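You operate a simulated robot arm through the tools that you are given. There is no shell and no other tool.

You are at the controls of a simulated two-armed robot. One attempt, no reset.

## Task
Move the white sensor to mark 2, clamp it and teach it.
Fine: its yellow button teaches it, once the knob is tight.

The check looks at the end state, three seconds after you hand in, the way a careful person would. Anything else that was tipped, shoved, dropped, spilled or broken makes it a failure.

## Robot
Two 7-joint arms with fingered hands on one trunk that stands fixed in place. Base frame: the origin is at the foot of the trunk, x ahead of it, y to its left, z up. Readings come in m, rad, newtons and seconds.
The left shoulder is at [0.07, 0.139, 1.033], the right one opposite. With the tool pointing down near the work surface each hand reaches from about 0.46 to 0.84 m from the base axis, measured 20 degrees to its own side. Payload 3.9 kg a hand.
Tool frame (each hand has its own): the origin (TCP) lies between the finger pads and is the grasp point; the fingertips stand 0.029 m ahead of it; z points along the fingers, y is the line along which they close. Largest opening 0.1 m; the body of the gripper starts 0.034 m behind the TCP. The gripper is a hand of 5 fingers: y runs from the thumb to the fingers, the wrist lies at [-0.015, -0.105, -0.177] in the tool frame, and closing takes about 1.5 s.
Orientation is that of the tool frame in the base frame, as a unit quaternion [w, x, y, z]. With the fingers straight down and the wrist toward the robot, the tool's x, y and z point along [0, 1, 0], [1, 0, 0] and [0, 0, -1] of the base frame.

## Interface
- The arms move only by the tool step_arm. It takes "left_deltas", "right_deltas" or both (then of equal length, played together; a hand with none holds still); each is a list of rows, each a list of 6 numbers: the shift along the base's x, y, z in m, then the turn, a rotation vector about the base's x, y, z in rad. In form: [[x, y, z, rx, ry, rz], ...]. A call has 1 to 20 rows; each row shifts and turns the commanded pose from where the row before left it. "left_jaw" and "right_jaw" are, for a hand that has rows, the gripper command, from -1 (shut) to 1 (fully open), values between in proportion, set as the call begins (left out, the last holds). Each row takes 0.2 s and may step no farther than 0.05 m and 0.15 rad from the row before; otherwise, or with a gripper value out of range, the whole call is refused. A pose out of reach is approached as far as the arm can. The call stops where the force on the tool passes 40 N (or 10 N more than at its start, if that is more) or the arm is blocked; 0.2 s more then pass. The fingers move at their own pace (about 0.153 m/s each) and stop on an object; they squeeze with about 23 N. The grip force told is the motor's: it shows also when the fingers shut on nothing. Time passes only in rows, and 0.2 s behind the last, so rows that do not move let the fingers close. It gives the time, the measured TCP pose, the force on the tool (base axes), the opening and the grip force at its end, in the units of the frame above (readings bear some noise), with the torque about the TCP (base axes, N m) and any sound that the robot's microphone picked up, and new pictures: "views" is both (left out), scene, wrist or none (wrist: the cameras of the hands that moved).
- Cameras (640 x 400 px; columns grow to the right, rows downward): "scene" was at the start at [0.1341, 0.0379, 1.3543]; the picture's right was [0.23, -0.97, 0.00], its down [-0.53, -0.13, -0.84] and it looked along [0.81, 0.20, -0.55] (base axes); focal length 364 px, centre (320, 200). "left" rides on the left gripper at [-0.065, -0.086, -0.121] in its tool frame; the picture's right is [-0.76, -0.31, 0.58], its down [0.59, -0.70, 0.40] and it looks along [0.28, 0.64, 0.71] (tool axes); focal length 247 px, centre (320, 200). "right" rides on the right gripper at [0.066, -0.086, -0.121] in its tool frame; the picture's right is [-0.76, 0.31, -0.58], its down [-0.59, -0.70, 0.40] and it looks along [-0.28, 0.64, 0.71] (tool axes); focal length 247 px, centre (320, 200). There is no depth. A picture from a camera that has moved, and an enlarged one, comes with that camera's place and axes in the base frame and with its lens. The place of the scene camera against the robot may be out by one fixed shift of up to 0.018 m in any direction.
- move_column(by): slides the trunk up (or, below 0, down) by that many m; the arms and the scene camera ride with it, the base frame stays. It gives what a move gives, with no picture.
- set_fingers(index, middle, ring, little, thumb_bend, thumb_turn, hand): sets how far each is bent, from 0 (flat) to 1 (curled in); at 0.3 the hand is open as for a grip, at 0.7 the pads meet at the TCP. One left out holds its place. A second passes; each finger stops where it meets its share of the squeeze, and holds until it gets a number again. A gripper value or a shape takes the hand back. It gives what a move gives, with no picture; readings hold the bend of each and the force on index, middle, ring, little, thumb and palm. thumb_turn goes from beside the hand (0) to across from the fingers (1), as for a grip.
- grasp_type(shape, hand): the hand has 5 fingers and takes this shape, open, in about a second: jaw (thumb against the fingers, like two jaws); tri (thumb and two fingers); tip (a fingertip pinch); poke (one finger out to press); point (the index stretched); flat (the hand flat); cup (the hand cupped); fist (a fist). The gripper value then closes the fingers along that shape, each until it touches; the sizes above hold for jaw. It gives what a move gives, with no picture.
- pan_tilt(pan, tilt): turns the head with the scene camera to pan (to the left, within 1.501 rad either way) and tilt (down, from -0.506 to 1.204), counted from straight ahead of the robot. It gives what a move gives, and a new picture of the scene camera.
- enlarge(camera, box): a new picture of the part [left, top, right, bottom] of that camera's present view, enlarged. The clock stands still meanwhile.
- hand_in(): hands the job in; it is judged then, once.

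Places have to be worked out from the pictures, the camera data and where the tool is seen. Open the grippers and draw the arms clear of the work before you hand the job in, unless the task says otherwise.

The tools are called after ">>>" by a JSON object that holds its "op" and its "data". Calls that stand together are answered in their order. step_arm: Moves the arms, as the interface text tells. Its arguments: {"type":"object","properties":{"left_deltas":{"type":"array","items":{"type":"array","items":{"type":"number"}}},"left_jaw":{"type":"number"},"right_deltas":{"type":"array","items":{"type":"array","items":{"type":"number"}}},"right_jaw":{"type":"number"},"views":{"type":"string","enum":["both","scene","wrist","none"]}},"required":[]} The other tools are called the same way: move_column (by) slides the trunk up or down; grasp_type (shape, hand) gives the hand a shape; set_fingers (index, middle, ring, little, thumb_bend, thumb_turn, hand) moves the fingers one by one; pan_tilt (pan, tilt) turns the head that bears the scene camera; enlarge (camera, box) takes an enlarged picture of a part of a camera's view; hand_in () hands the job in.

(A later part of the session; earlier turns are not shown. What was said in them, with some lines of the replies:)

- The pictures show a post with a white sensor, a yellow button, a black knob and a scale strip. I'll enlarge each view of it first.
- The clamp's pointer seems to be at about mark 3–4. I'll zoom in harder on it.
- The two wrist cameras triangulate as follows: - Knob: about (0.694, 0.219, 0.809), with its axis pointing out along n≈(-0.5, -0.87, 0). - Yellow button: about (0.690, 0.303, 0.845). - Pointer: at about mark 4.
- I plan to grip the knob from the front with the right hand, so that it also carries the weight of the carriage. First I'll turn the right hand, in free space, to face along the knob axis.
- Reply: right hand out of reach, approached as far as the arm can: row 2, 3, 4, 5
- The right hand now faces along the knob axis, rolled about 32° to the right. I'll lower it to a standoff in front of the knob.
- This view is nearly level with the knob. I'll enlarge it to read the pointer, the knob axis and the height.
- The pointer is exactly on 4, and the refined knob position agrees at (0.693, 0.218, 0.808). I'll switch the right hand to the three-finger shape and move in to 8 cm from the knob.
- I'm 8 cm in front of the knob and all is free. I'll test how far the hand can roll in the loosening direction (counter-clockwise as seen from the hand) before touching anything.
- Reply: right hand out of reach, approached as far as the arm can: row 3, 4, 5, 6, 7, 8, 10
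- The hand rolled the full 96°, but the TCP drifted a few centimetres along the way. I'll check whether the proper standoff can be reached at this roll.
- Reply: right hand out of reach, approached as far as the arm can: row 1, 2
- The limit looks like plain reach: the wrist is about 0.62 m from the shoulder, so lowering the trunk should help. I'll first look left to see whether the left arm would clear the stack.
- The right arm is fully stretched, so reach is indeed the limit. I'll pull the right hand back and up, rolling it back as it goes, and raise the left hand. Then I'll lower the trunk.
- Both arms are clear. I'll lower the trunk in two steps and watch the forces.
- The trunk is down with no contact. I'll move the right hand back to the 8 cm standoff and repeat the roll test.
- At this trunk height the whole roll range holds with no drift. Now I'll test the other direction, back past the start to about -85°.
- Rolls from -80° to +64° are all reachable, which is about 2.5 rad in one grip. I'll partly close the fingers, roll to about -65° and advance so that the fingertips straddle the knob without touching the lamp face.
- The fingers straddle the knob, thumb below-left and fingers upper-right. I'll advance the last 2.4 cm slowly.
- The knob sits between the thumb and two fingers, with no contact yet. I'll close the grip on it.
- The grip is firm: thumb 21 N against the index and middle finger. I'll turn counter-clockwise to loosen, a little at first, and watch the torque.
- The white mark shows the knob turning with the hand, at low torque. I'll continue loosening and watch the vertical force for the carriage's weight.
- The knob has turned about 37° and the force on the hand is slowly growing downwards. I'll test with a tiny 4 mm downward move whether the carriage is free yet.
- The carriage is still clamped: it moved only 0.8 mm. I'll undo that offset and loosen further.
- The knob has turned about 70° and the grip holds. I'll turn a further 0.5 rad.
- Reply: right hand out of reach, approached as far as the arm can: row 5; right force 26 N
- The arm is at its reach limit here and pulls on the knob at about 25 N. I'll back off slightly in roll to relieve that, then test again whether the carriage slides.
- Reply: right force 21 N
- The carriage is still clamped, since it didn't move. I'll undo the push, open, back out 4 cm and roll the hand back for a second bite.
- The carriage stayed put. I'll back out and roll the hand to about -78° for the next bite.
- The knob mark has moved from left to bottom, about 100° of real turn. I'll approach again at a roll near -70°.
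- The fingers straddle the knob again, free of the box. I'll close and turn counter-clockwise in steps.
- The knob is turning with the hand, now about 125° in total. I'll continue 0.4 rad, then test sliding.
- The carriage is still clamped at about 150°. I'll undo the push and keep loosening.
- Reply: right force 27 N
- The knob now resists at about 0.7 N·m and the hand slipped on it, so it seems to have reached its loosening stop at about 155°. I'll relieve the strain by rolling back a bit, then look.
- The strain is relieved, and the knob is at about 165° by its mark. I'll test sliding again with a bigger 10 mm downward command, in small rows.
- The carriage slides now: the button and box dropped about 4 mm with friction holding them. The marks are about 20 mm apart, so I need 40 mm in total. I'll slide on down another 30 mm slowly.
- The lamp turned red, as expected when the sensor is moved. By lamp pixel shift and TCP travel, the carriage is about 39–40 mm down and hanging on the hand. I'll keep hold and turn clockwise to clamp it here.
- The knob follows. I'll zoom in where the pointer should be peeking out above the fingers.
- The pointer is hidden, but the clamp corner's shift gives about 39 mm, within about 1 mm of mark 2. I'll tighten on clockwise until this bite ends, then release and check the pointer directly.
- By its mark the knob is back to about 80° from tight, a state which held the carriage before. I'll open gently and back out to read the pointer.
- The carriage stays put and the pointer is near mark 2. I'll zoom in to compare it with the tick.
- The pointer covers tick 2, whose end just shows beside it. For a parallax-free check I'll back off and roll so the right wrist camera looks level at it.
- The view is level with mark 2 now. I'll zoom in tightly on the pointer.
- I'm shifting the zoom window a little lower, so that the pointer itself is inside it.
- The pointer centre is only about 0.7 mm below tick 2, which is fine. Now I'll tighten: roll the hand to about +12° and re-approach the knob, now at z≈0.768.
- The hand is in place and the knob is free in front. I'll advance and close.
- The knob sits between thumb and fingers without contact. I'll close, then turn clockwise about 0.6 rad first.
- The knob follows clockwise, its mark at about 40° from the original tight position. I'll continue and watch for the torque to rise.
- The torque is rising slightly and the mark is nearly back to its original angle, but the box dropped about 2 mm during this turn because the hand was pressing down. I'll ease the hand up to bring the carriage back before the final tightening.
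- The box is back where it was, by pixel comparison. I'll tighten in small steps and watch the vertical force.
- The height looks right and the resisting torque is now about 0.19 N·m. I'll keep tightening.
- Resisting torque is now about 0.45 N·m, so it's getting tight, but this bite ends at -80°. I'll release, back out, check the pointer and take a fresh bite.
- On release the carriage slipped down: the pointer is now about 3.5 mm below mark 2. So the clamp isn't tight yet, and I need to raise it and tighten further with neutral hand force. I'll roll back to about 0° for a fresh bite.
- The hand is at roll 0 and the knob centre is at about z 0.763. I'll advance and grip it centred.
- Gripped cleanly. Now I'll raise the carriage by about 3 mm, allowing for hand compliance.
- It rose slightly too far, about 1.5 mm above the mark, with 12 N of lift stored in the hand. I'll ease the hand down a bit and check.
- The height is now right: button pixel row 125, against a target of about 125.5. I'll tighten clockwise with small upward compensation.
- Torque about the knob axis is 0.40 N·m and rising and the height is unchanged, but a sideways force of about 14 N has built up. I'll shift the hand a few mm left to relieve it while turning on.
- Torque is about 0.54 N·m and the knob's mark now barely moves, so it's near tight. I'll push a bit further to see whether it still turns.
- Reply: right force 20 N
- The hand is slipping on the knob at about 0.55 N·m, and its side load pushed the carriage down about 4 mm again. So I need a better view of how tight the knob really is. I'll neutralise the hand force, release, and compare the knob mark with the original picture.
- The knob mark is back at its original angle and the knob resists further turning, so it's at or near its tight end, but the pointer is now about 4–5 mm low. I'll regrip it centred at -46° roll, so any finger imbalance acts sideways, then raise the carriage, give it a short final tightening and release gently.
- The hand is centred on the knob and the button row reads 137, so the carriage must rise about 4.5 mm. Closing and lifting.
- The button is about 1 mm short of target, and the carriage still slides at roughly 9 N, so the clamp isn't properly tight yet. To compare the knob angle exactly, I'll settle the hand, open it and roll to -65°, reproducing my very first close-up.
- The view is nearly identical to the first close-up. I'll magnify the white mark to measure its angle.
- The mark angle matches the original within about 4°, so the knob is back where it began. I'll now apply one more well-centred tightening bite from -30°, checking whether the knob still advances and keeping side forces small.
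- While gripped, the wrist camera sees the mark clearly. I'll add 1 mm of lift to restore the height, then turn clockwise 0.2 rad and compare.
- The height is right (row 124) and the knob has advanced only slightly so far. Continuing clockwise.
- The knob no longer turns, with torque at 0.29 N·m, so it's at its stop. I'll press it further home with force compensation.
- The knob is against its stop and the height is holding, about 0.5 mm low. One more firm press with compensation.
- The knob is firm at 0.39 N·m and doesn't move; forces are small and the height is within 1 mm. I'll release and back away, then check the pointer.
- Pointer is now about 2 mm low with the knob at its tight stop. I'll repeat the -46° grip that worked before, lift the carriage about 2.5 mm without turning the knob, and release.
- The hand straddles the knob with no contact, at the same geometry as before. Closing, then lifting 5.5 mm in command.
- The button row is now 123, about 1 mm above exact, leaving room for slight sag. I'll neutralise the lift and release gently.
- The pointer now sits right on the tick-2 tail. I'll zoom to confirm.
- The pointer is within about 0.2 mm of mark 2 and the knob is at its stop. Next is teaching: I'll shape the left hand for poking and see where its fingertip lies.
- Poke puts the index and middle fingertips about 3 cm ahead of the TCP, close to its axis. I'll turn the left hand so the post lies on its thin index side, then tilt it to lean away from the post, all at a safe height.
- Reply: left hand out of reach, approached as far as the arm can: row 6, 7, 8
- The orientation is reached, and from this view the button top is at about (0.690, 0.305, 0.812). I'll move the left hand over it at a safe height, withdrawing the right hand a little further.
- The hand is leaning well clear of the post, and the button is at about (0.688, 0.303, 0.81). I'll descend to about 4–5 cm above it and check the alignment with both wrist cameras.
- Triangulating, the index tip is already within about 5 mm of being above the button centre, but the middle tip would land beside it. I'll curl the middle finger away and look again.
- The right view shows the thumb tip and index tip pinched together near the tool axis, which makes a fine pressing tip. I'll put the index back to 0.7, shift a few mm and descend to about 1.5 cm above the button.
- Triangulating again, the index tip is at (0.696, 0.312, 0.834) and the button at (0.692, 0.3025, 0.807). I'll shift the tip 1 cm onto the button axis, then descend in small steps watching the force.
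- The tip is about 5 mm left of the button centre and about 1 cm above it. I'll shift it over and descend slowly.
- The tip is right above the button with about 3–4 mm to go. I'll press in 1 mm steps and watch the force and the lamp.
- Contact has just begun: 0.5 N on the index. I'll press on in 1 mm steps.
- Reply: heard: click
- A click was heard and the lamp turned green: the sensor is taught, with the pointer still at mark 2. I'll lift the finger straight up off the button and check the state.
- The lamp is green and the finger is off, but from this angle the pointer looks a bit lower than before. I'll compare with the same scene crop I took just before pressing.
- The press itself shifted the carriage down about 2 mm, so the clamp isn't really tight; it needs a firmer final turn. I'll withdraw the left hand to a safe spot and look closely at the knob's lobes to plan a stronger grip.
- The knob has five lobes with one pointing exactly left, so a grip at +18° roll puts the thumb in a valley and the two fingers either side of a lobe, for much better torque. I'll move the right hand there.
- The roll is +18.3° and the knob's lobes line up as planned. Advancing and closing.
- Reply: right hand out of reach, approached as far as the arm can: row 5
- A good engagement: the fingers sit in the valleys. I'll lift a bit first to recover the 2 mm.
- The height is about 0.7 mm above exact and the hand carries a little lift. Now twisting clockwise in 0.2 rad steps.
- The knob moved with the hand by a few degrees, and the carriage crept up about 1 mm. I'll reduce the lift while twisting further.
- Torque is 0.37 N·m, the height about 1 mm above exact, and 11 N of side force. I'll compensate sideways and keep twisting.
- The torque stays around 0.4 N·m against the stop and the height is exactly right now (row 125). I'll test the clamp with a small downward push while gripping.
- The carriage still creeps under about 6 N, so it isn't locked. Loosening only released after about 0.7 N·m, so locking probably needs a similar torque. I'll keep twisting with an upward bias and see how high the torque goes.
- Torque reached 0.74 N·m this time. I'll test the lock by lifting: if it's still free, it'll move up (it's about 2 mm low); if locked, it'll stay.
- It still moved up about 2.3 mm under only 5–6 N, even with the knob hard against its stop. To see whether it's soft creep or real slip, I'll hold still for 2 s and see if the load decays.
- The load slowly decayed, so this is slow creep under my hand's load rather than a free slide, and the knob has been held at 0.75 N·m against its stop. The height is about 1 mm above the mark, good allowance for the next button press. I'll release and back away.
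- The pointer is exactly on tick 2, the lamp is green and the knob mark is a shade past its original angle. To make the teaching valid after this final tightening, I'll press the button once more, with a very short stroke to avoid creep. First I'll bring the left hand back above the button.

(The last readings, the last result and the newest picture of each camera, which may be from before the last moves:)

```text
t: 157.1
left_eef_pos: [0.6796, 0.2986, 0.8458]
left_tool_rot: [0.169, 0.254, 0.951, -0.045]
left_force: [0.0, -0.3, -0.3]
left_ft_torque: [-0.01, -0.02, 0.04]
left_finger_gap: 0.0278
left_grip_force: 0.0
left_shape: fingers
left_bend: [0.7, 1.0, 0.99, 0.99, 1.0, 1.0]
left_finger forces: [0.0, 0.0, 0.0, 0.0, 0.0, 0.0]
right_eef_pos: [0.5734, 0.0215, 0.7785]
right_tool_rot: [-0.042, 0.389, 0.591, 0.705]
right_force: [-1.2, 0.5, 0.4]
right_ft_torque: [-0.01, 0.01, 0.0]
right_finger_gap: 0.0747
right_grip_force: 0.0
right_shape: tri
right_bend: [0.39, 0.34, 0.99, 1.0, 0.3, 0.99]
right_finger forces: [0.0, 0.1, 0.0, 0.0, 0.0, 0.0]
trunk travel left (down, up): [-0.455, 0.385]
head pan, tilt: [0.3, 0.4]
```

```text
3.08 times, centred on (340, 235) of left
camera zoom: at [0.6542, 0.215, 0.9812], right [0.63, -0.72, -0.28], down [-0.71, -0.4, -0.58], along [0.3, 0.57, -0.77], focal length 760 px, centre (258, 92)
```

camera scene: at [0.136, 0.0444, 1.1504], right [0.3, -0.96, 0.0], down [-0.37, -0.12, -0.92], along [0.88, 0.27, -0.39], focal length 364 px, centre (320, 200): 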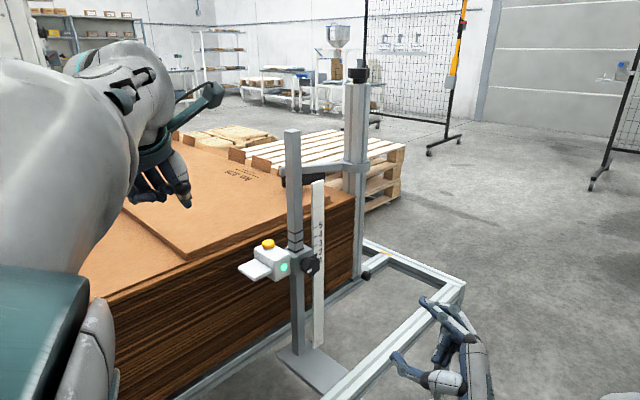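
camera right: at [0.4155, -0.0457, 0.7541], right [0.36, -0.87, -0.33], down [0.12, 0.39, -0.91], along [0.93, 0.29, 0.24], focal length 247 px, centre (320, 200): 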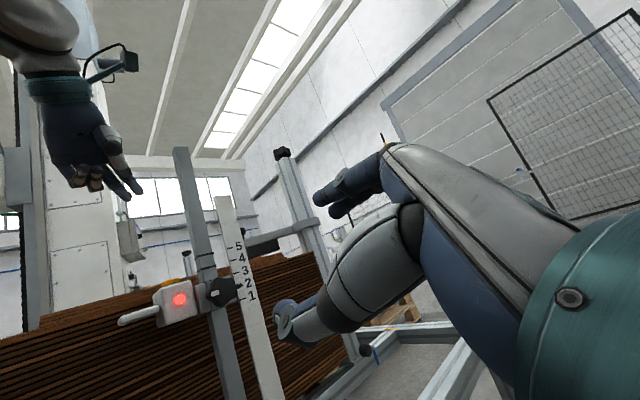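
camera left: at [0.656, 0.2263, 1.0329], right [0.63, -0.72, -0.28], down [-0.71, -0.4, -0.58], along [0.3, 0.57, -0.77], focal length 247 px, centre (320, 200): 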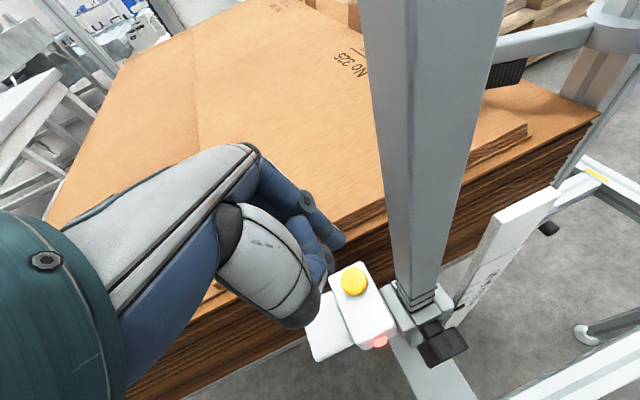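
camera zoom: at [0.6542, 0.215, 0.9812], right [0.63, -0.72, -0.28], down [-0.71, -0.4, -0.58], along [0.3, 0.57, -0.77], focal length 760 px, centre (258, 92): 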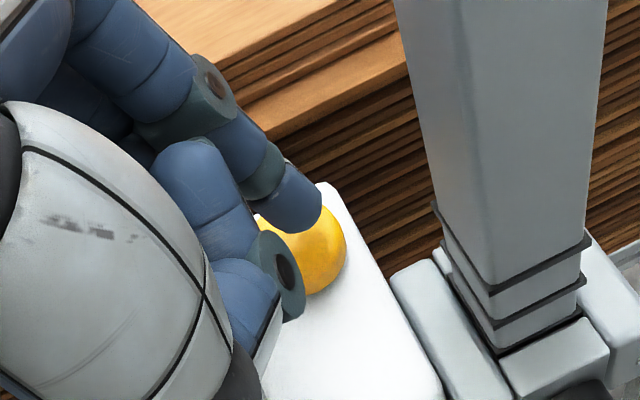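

The fingertip is 1 cm above the button. I'll do a quick press stroke and immediate lift.

>>> {"op": "step_arm", "data": {"left_deltas": [[-0.002, -0.0014, -0.004, 0, 0, 0], [0, 0, -0.005, 0, 0, 0], [0, 0, -0.0062, 0, 0, 0], [0, 0, 0.01, 0, 0, 0], [0, 0, 0.015, 0, 0, 0], [0, 0, 0.02, 0, 0, 0], [0, 0, 0.02, 0, 0, 0]], "views": "none"}}

>>> {"op": "enlarge", "data": {"camera": "right", "box": [120, 210, 280, 310]}}

>>> {"op": "enlarge", "data": {"camera": "right", "box": [220, 275, 265, 310]}}

```text
t: 158.7
left_eef_pos: [0.677, 0.2986, 0.8948]
left_tool_rot: [0.169, 0.254, 0.951, -0.045]
left_force: [-0.2, -0.3, -0.3]
left_ft_torque: [0.05, -0.01, 0.02]
left_finger_gap: 0.0276
left_grip_force: 0.1
left_shape: fingers
left_bend: [0.7, 1.0, 0.99, 0.99, 1.0, 1.0]
left_finger forces: [0.0, 0.0, 0.1, 0.1, 0.1, 0.0]
right_eef_pos: [0.5728, 0.0209, 0.7785]
right_tool_rot: [-0.041, 0.39, 0.59, 0.705]
right_force: [-0.3, 0.2, -0.3]
right_ft_torque: [0.04, -0.02, -0.02]
right_finger_gap: 0.0748
right_grip_force: 0.1
right_shape: tri
right_bend: [0.39, 0.34, 0.99, 1.0, 0.3, 0.99]
right_finger forces: [0.1, 0.0, 0.1, 0.0, 0.1, 0.0]
trunk travel left (down, up): [-0.455, 0.385]
head pan, tilt: [0.3, 0.4]
heard: click
```

```text
4.00 times, centred on (200, 260) of right
camera zoom: at [0.4219, -0.0318, 0.7485], right [0.4, -0.9, -0.21], down [0.24, 0.32, -0.92], along [0.89, 0.31, 0.34], focal length 988 px, centre (800, -40)
```

zoom: 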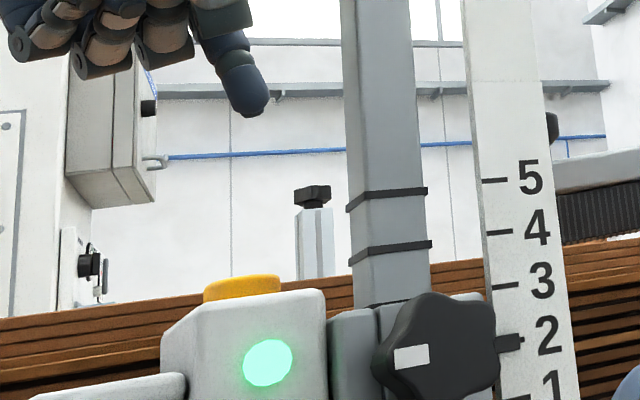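

```text
11.43 times, centred on (242, 292) of right
camera zoom: at [0.4219, -0.0318, 0.7485], right [0.4, -0.9, -0.21], down [0.24, 0.32, -0.92], along [0.89, 0.31, 0.34], focal length 2823 px, centre (1206, -857)
```

zoom: 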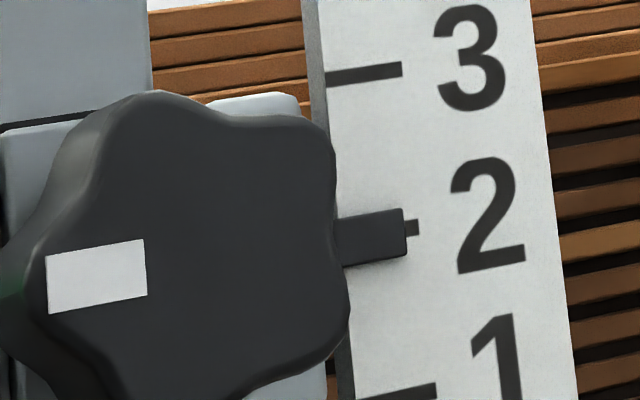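

Click heard, lamp green and the pointer about 0.5 mm from tick 2. I'll withdraw both arms well clear and open both hands.

>>> {"op": "step_arm", "data": {"left_deltas": [[-0.015, 0.0087, 0.012, 0, 0, 0], [-0.02, 0.01, 0.012, 0, 0, 0], [-0.025, 0.0125, 0.012, 0, 0, 0], [-0.025, 0.0125, 0.012, 0, 0, 0], [-0.025, 0.0125, 0.01, 0, 0, 0], [-0.025, 0.0125, 0.01, 0, 0, 0], [-0.025, 0.01, 0.01, 0, 0, 0], [-0.025, 0.01, 0.01, 0, 0, 0], [0, 0, 0, 0, 0, 0]], "right_deltas": [[-0.01, -0.017, 0, 0, 0, 0], [-0.01, -0.017, 0, 0, 0, 0], [-0.01, -0.017, 0, 0, 0, 0], [-0.01, -0.017, 0, 0, 0, 0], [0, 0, 0.005, 0, 0, 0], [0, 0, 0.005, 0, 0, 0], [0, 0, 0, 0, 0, 0], [0, 0, 0, 0, 0, 0], [0, 0, 0, 0, 0, 0]], "right_jaw": 1, "views": "none"}}

>>> {"op": "grasp_type", "data": {"hand": "left", "shape": "jaw"}}

>>> {"op": "pan_tilt", "data": {"pan": 0.3, "tilt": 0.45}}

>>> {"op": "enlarge", "data": {"camera": "scene", "box": [240, 190, 360, 265]}}

>>> {"op": "enlarge", "data": {"camera": "right", "box": [150, 210, 310, 330]}}

```text
t: 160.7
left_eef_pos: [0.4985, 0.3947, 0.9829]
left_tool_rot: [0.171, 0.253, 0.951, -0.052]
left_force: [0.0, -0.6, 0.6]
left_ft_torque: [-0.01, -0.01, -0.01]
left_finger_gap: 0.0277
left_grip_force: 0.0
left_shape: fingers
left_bend: [0.7, 1.0, 0.99, 0.99, 1.0, 1.0]
left_finger forces: [0.0, 0.0, 0.0, 0.1, 0.0, 0.0]
left hand out of reach, approached as far as the arm can: row 8
right_eef_pos: [0.5315, -0.0473, 0.7894]
right_tool_rot: [-0.042, 0.389, 0.591, 0.705]
right_force: [-0.4, -0.1, -0.5]
right_ft_torque: [0.02, -0.01, 0.04]
right_finger_gap: 0.0998
right_grip_force: 0.1
right_shape: tri
right_bend: [0.3, 0.3, 0.99, 1.0, 0.3, 0.98]
right_finger forces: [0.1, 0.0, 0.0, 0.0, 0.1, 0.1]
trunk travel left (down, up): [-0.455, 0.385]
head pan, tilt: [0.3, 0.4]
```

```text
t: 161.6
left_eef_pos: [0.5004, 0.3967, 0.9809]
left_tool_rot: [0.17, 0.251, 0.952, -0.05]
left_force: [-0.2, 0.0, 0.5]
left_ft_torque: [0.01, 0.0, 0.01]
left_finger_gap: 0.0999
left_grip_force: 0.0
left_shape: jaw
left_bend: [0.3, 0.3, 0.3, 0.3, 0.3, 0.98]
left_finger forces: [0.1, 0.0, 0.0, 0.0, 0.0, 0.0]
right_eef_pos: [0.5331, -0.0475, 0.7902]
right_tool_rot: [-0.041, 0.39, 0.591, 0.705]
right_force: [-0.3, -0.8, 0.1]
right_ft_torque: [-0.01, -0.03, -0.02]
right_finger_gap: 0.0996
right_grip_force: 0.0
right_shape: tri
right_bend: [0.3, 0.3, 0.99, 1.0, 0.3, 0.98]
right_finger forces: [0.1, 0.1, 0.1, 0.0, 0.0, 0.1]
trunk travel left (down, up): [-0.455, 0.385]
head pan, tilt: [0.3, 0.4]
```

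```text
t: 162.2
left_eef_pos: [0.5008, 0.3957, 0.9818]
left_tool_rot: [0.169, 0.251, 0.952, -0.052]
left_force: [-0.1, -0.2, 0.9]
left_ft_torque: [-0.01, 0.01, -0.02]
left_finger_gap: 0.0998
left_grip_force: 0.0
left_shape: jaw
left_bend: [0.3, 0.3, 0.3, 0.3, 0.3, 0.98]
left_finger forces: [0.0, 0.0, 0.0, 0.1, 0.0, 0.0]
right_eef_pos: [0.5319, -0.0478, 0.7905]
right_tool_rot: [-0.041, 0.39, 0.59, 0.705]
right_force: [-0.4, -0.1, -1.0]
right_ft_torque: [-0.02, 0.01, -0.05]
right_finger_gap: 0.1
right_grip_force: 0.0
right_shape: tri
right_bend: [0.3, 0.3, 0.99, 1.0, 0.3, 0.98]
right_finger forces: [0.0, 0.0, 0.0, 0.1, 0.0, 0.0]
trunk travel left (down, up): [-0.455, 0.385]
head pan, tilt: [0.3, 0.45]
camera scene: at [0.1353, 0.0442, 1.1458], right [0.3, -0.96, 0.0], down [-0.42, -0.13, -0.9], along [0.86, 0.27, -0.43], focal length 364 px, centre (320, 200)
```

scene: 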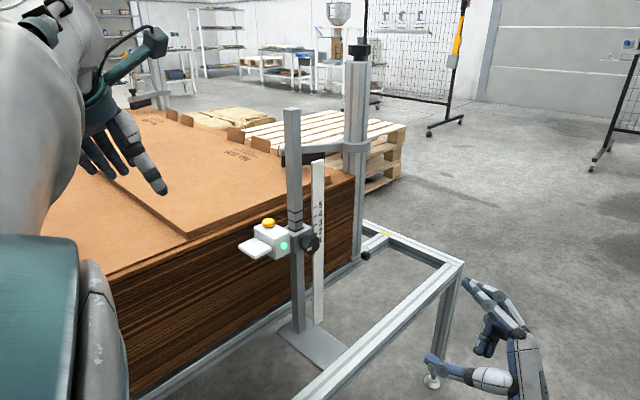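

```text
5.33 times, centred on (300, 228) of scene
camera zoom: at [0.1353, 0.0442, 1.1458], right [0.3, -0.96, 0.0], down [-0.42, -0.13, -0.9], along [0.86, 0.27, -0.43], focal length 1942 px, centre (427, 53)
```

zoom: 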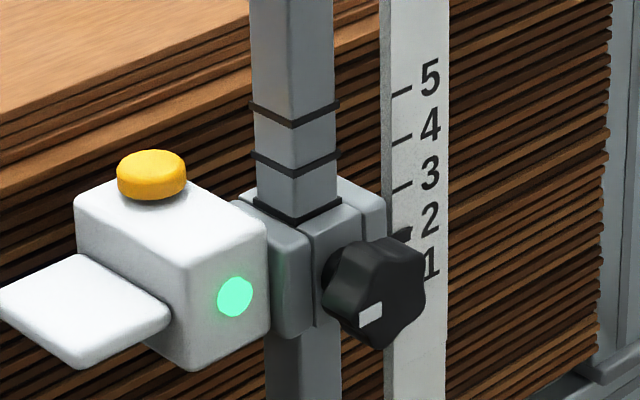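

```text
3.33 times, centred on (230, 270) of right
camera zoom: at [0.3814, -0.0998, 0.7593], right [0.4, -0.9, -0.21], down [0.24, 0.32, -0.92], along [0.89, 0.31, 0.34], focal length 823 px, centre (620, -33)
```

zoom: 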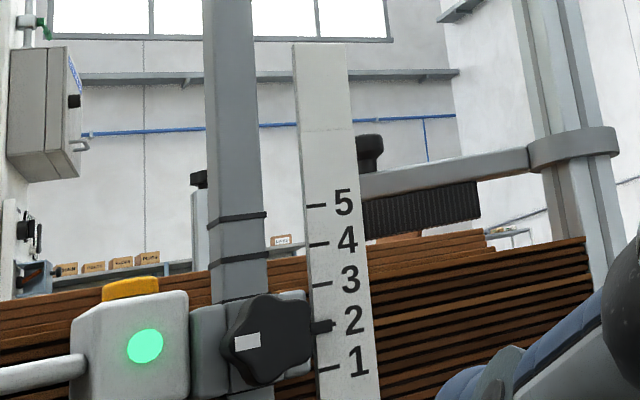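

The lamp is green, the pointer is at mark 2, the knob is at its tight stop, both hands are open and clear, and nothing else has moved. I'm handing in.

>>> {"op": "hand_in", "data": {}}

```text
The job is handed in.
```

I moved the white sensor to mark 2, turned its knob tight and taught it with the yellow button. My doubt is how firmly the clamp holds.

- **Position:** the pointer sat within about 0.5 mm of the mark 2 line in the last close-up.
- **Knob:** it is back at its original angle, hard against its clockwise stop. The highest torque I read there was about 0.75 N·m.
- **Clamp doubt:** with the knob at that stop, the carriage still crept 1–2 mm when I pushed or lifted it with about 5–6 N. I never tested the clamp before loosening it, so I can't say whether that is normal for it. A firm push could move the sensor off the mark.
- **Teaching:** the lamp went red during the move. My first button press turned it green but pushed the carriage down about 2 mm. I raised it, tightened again and pressed once more. I heard the click and the lamp is green.

Both hands are open and clear of the work. I saw nothing else moved or knocked over.
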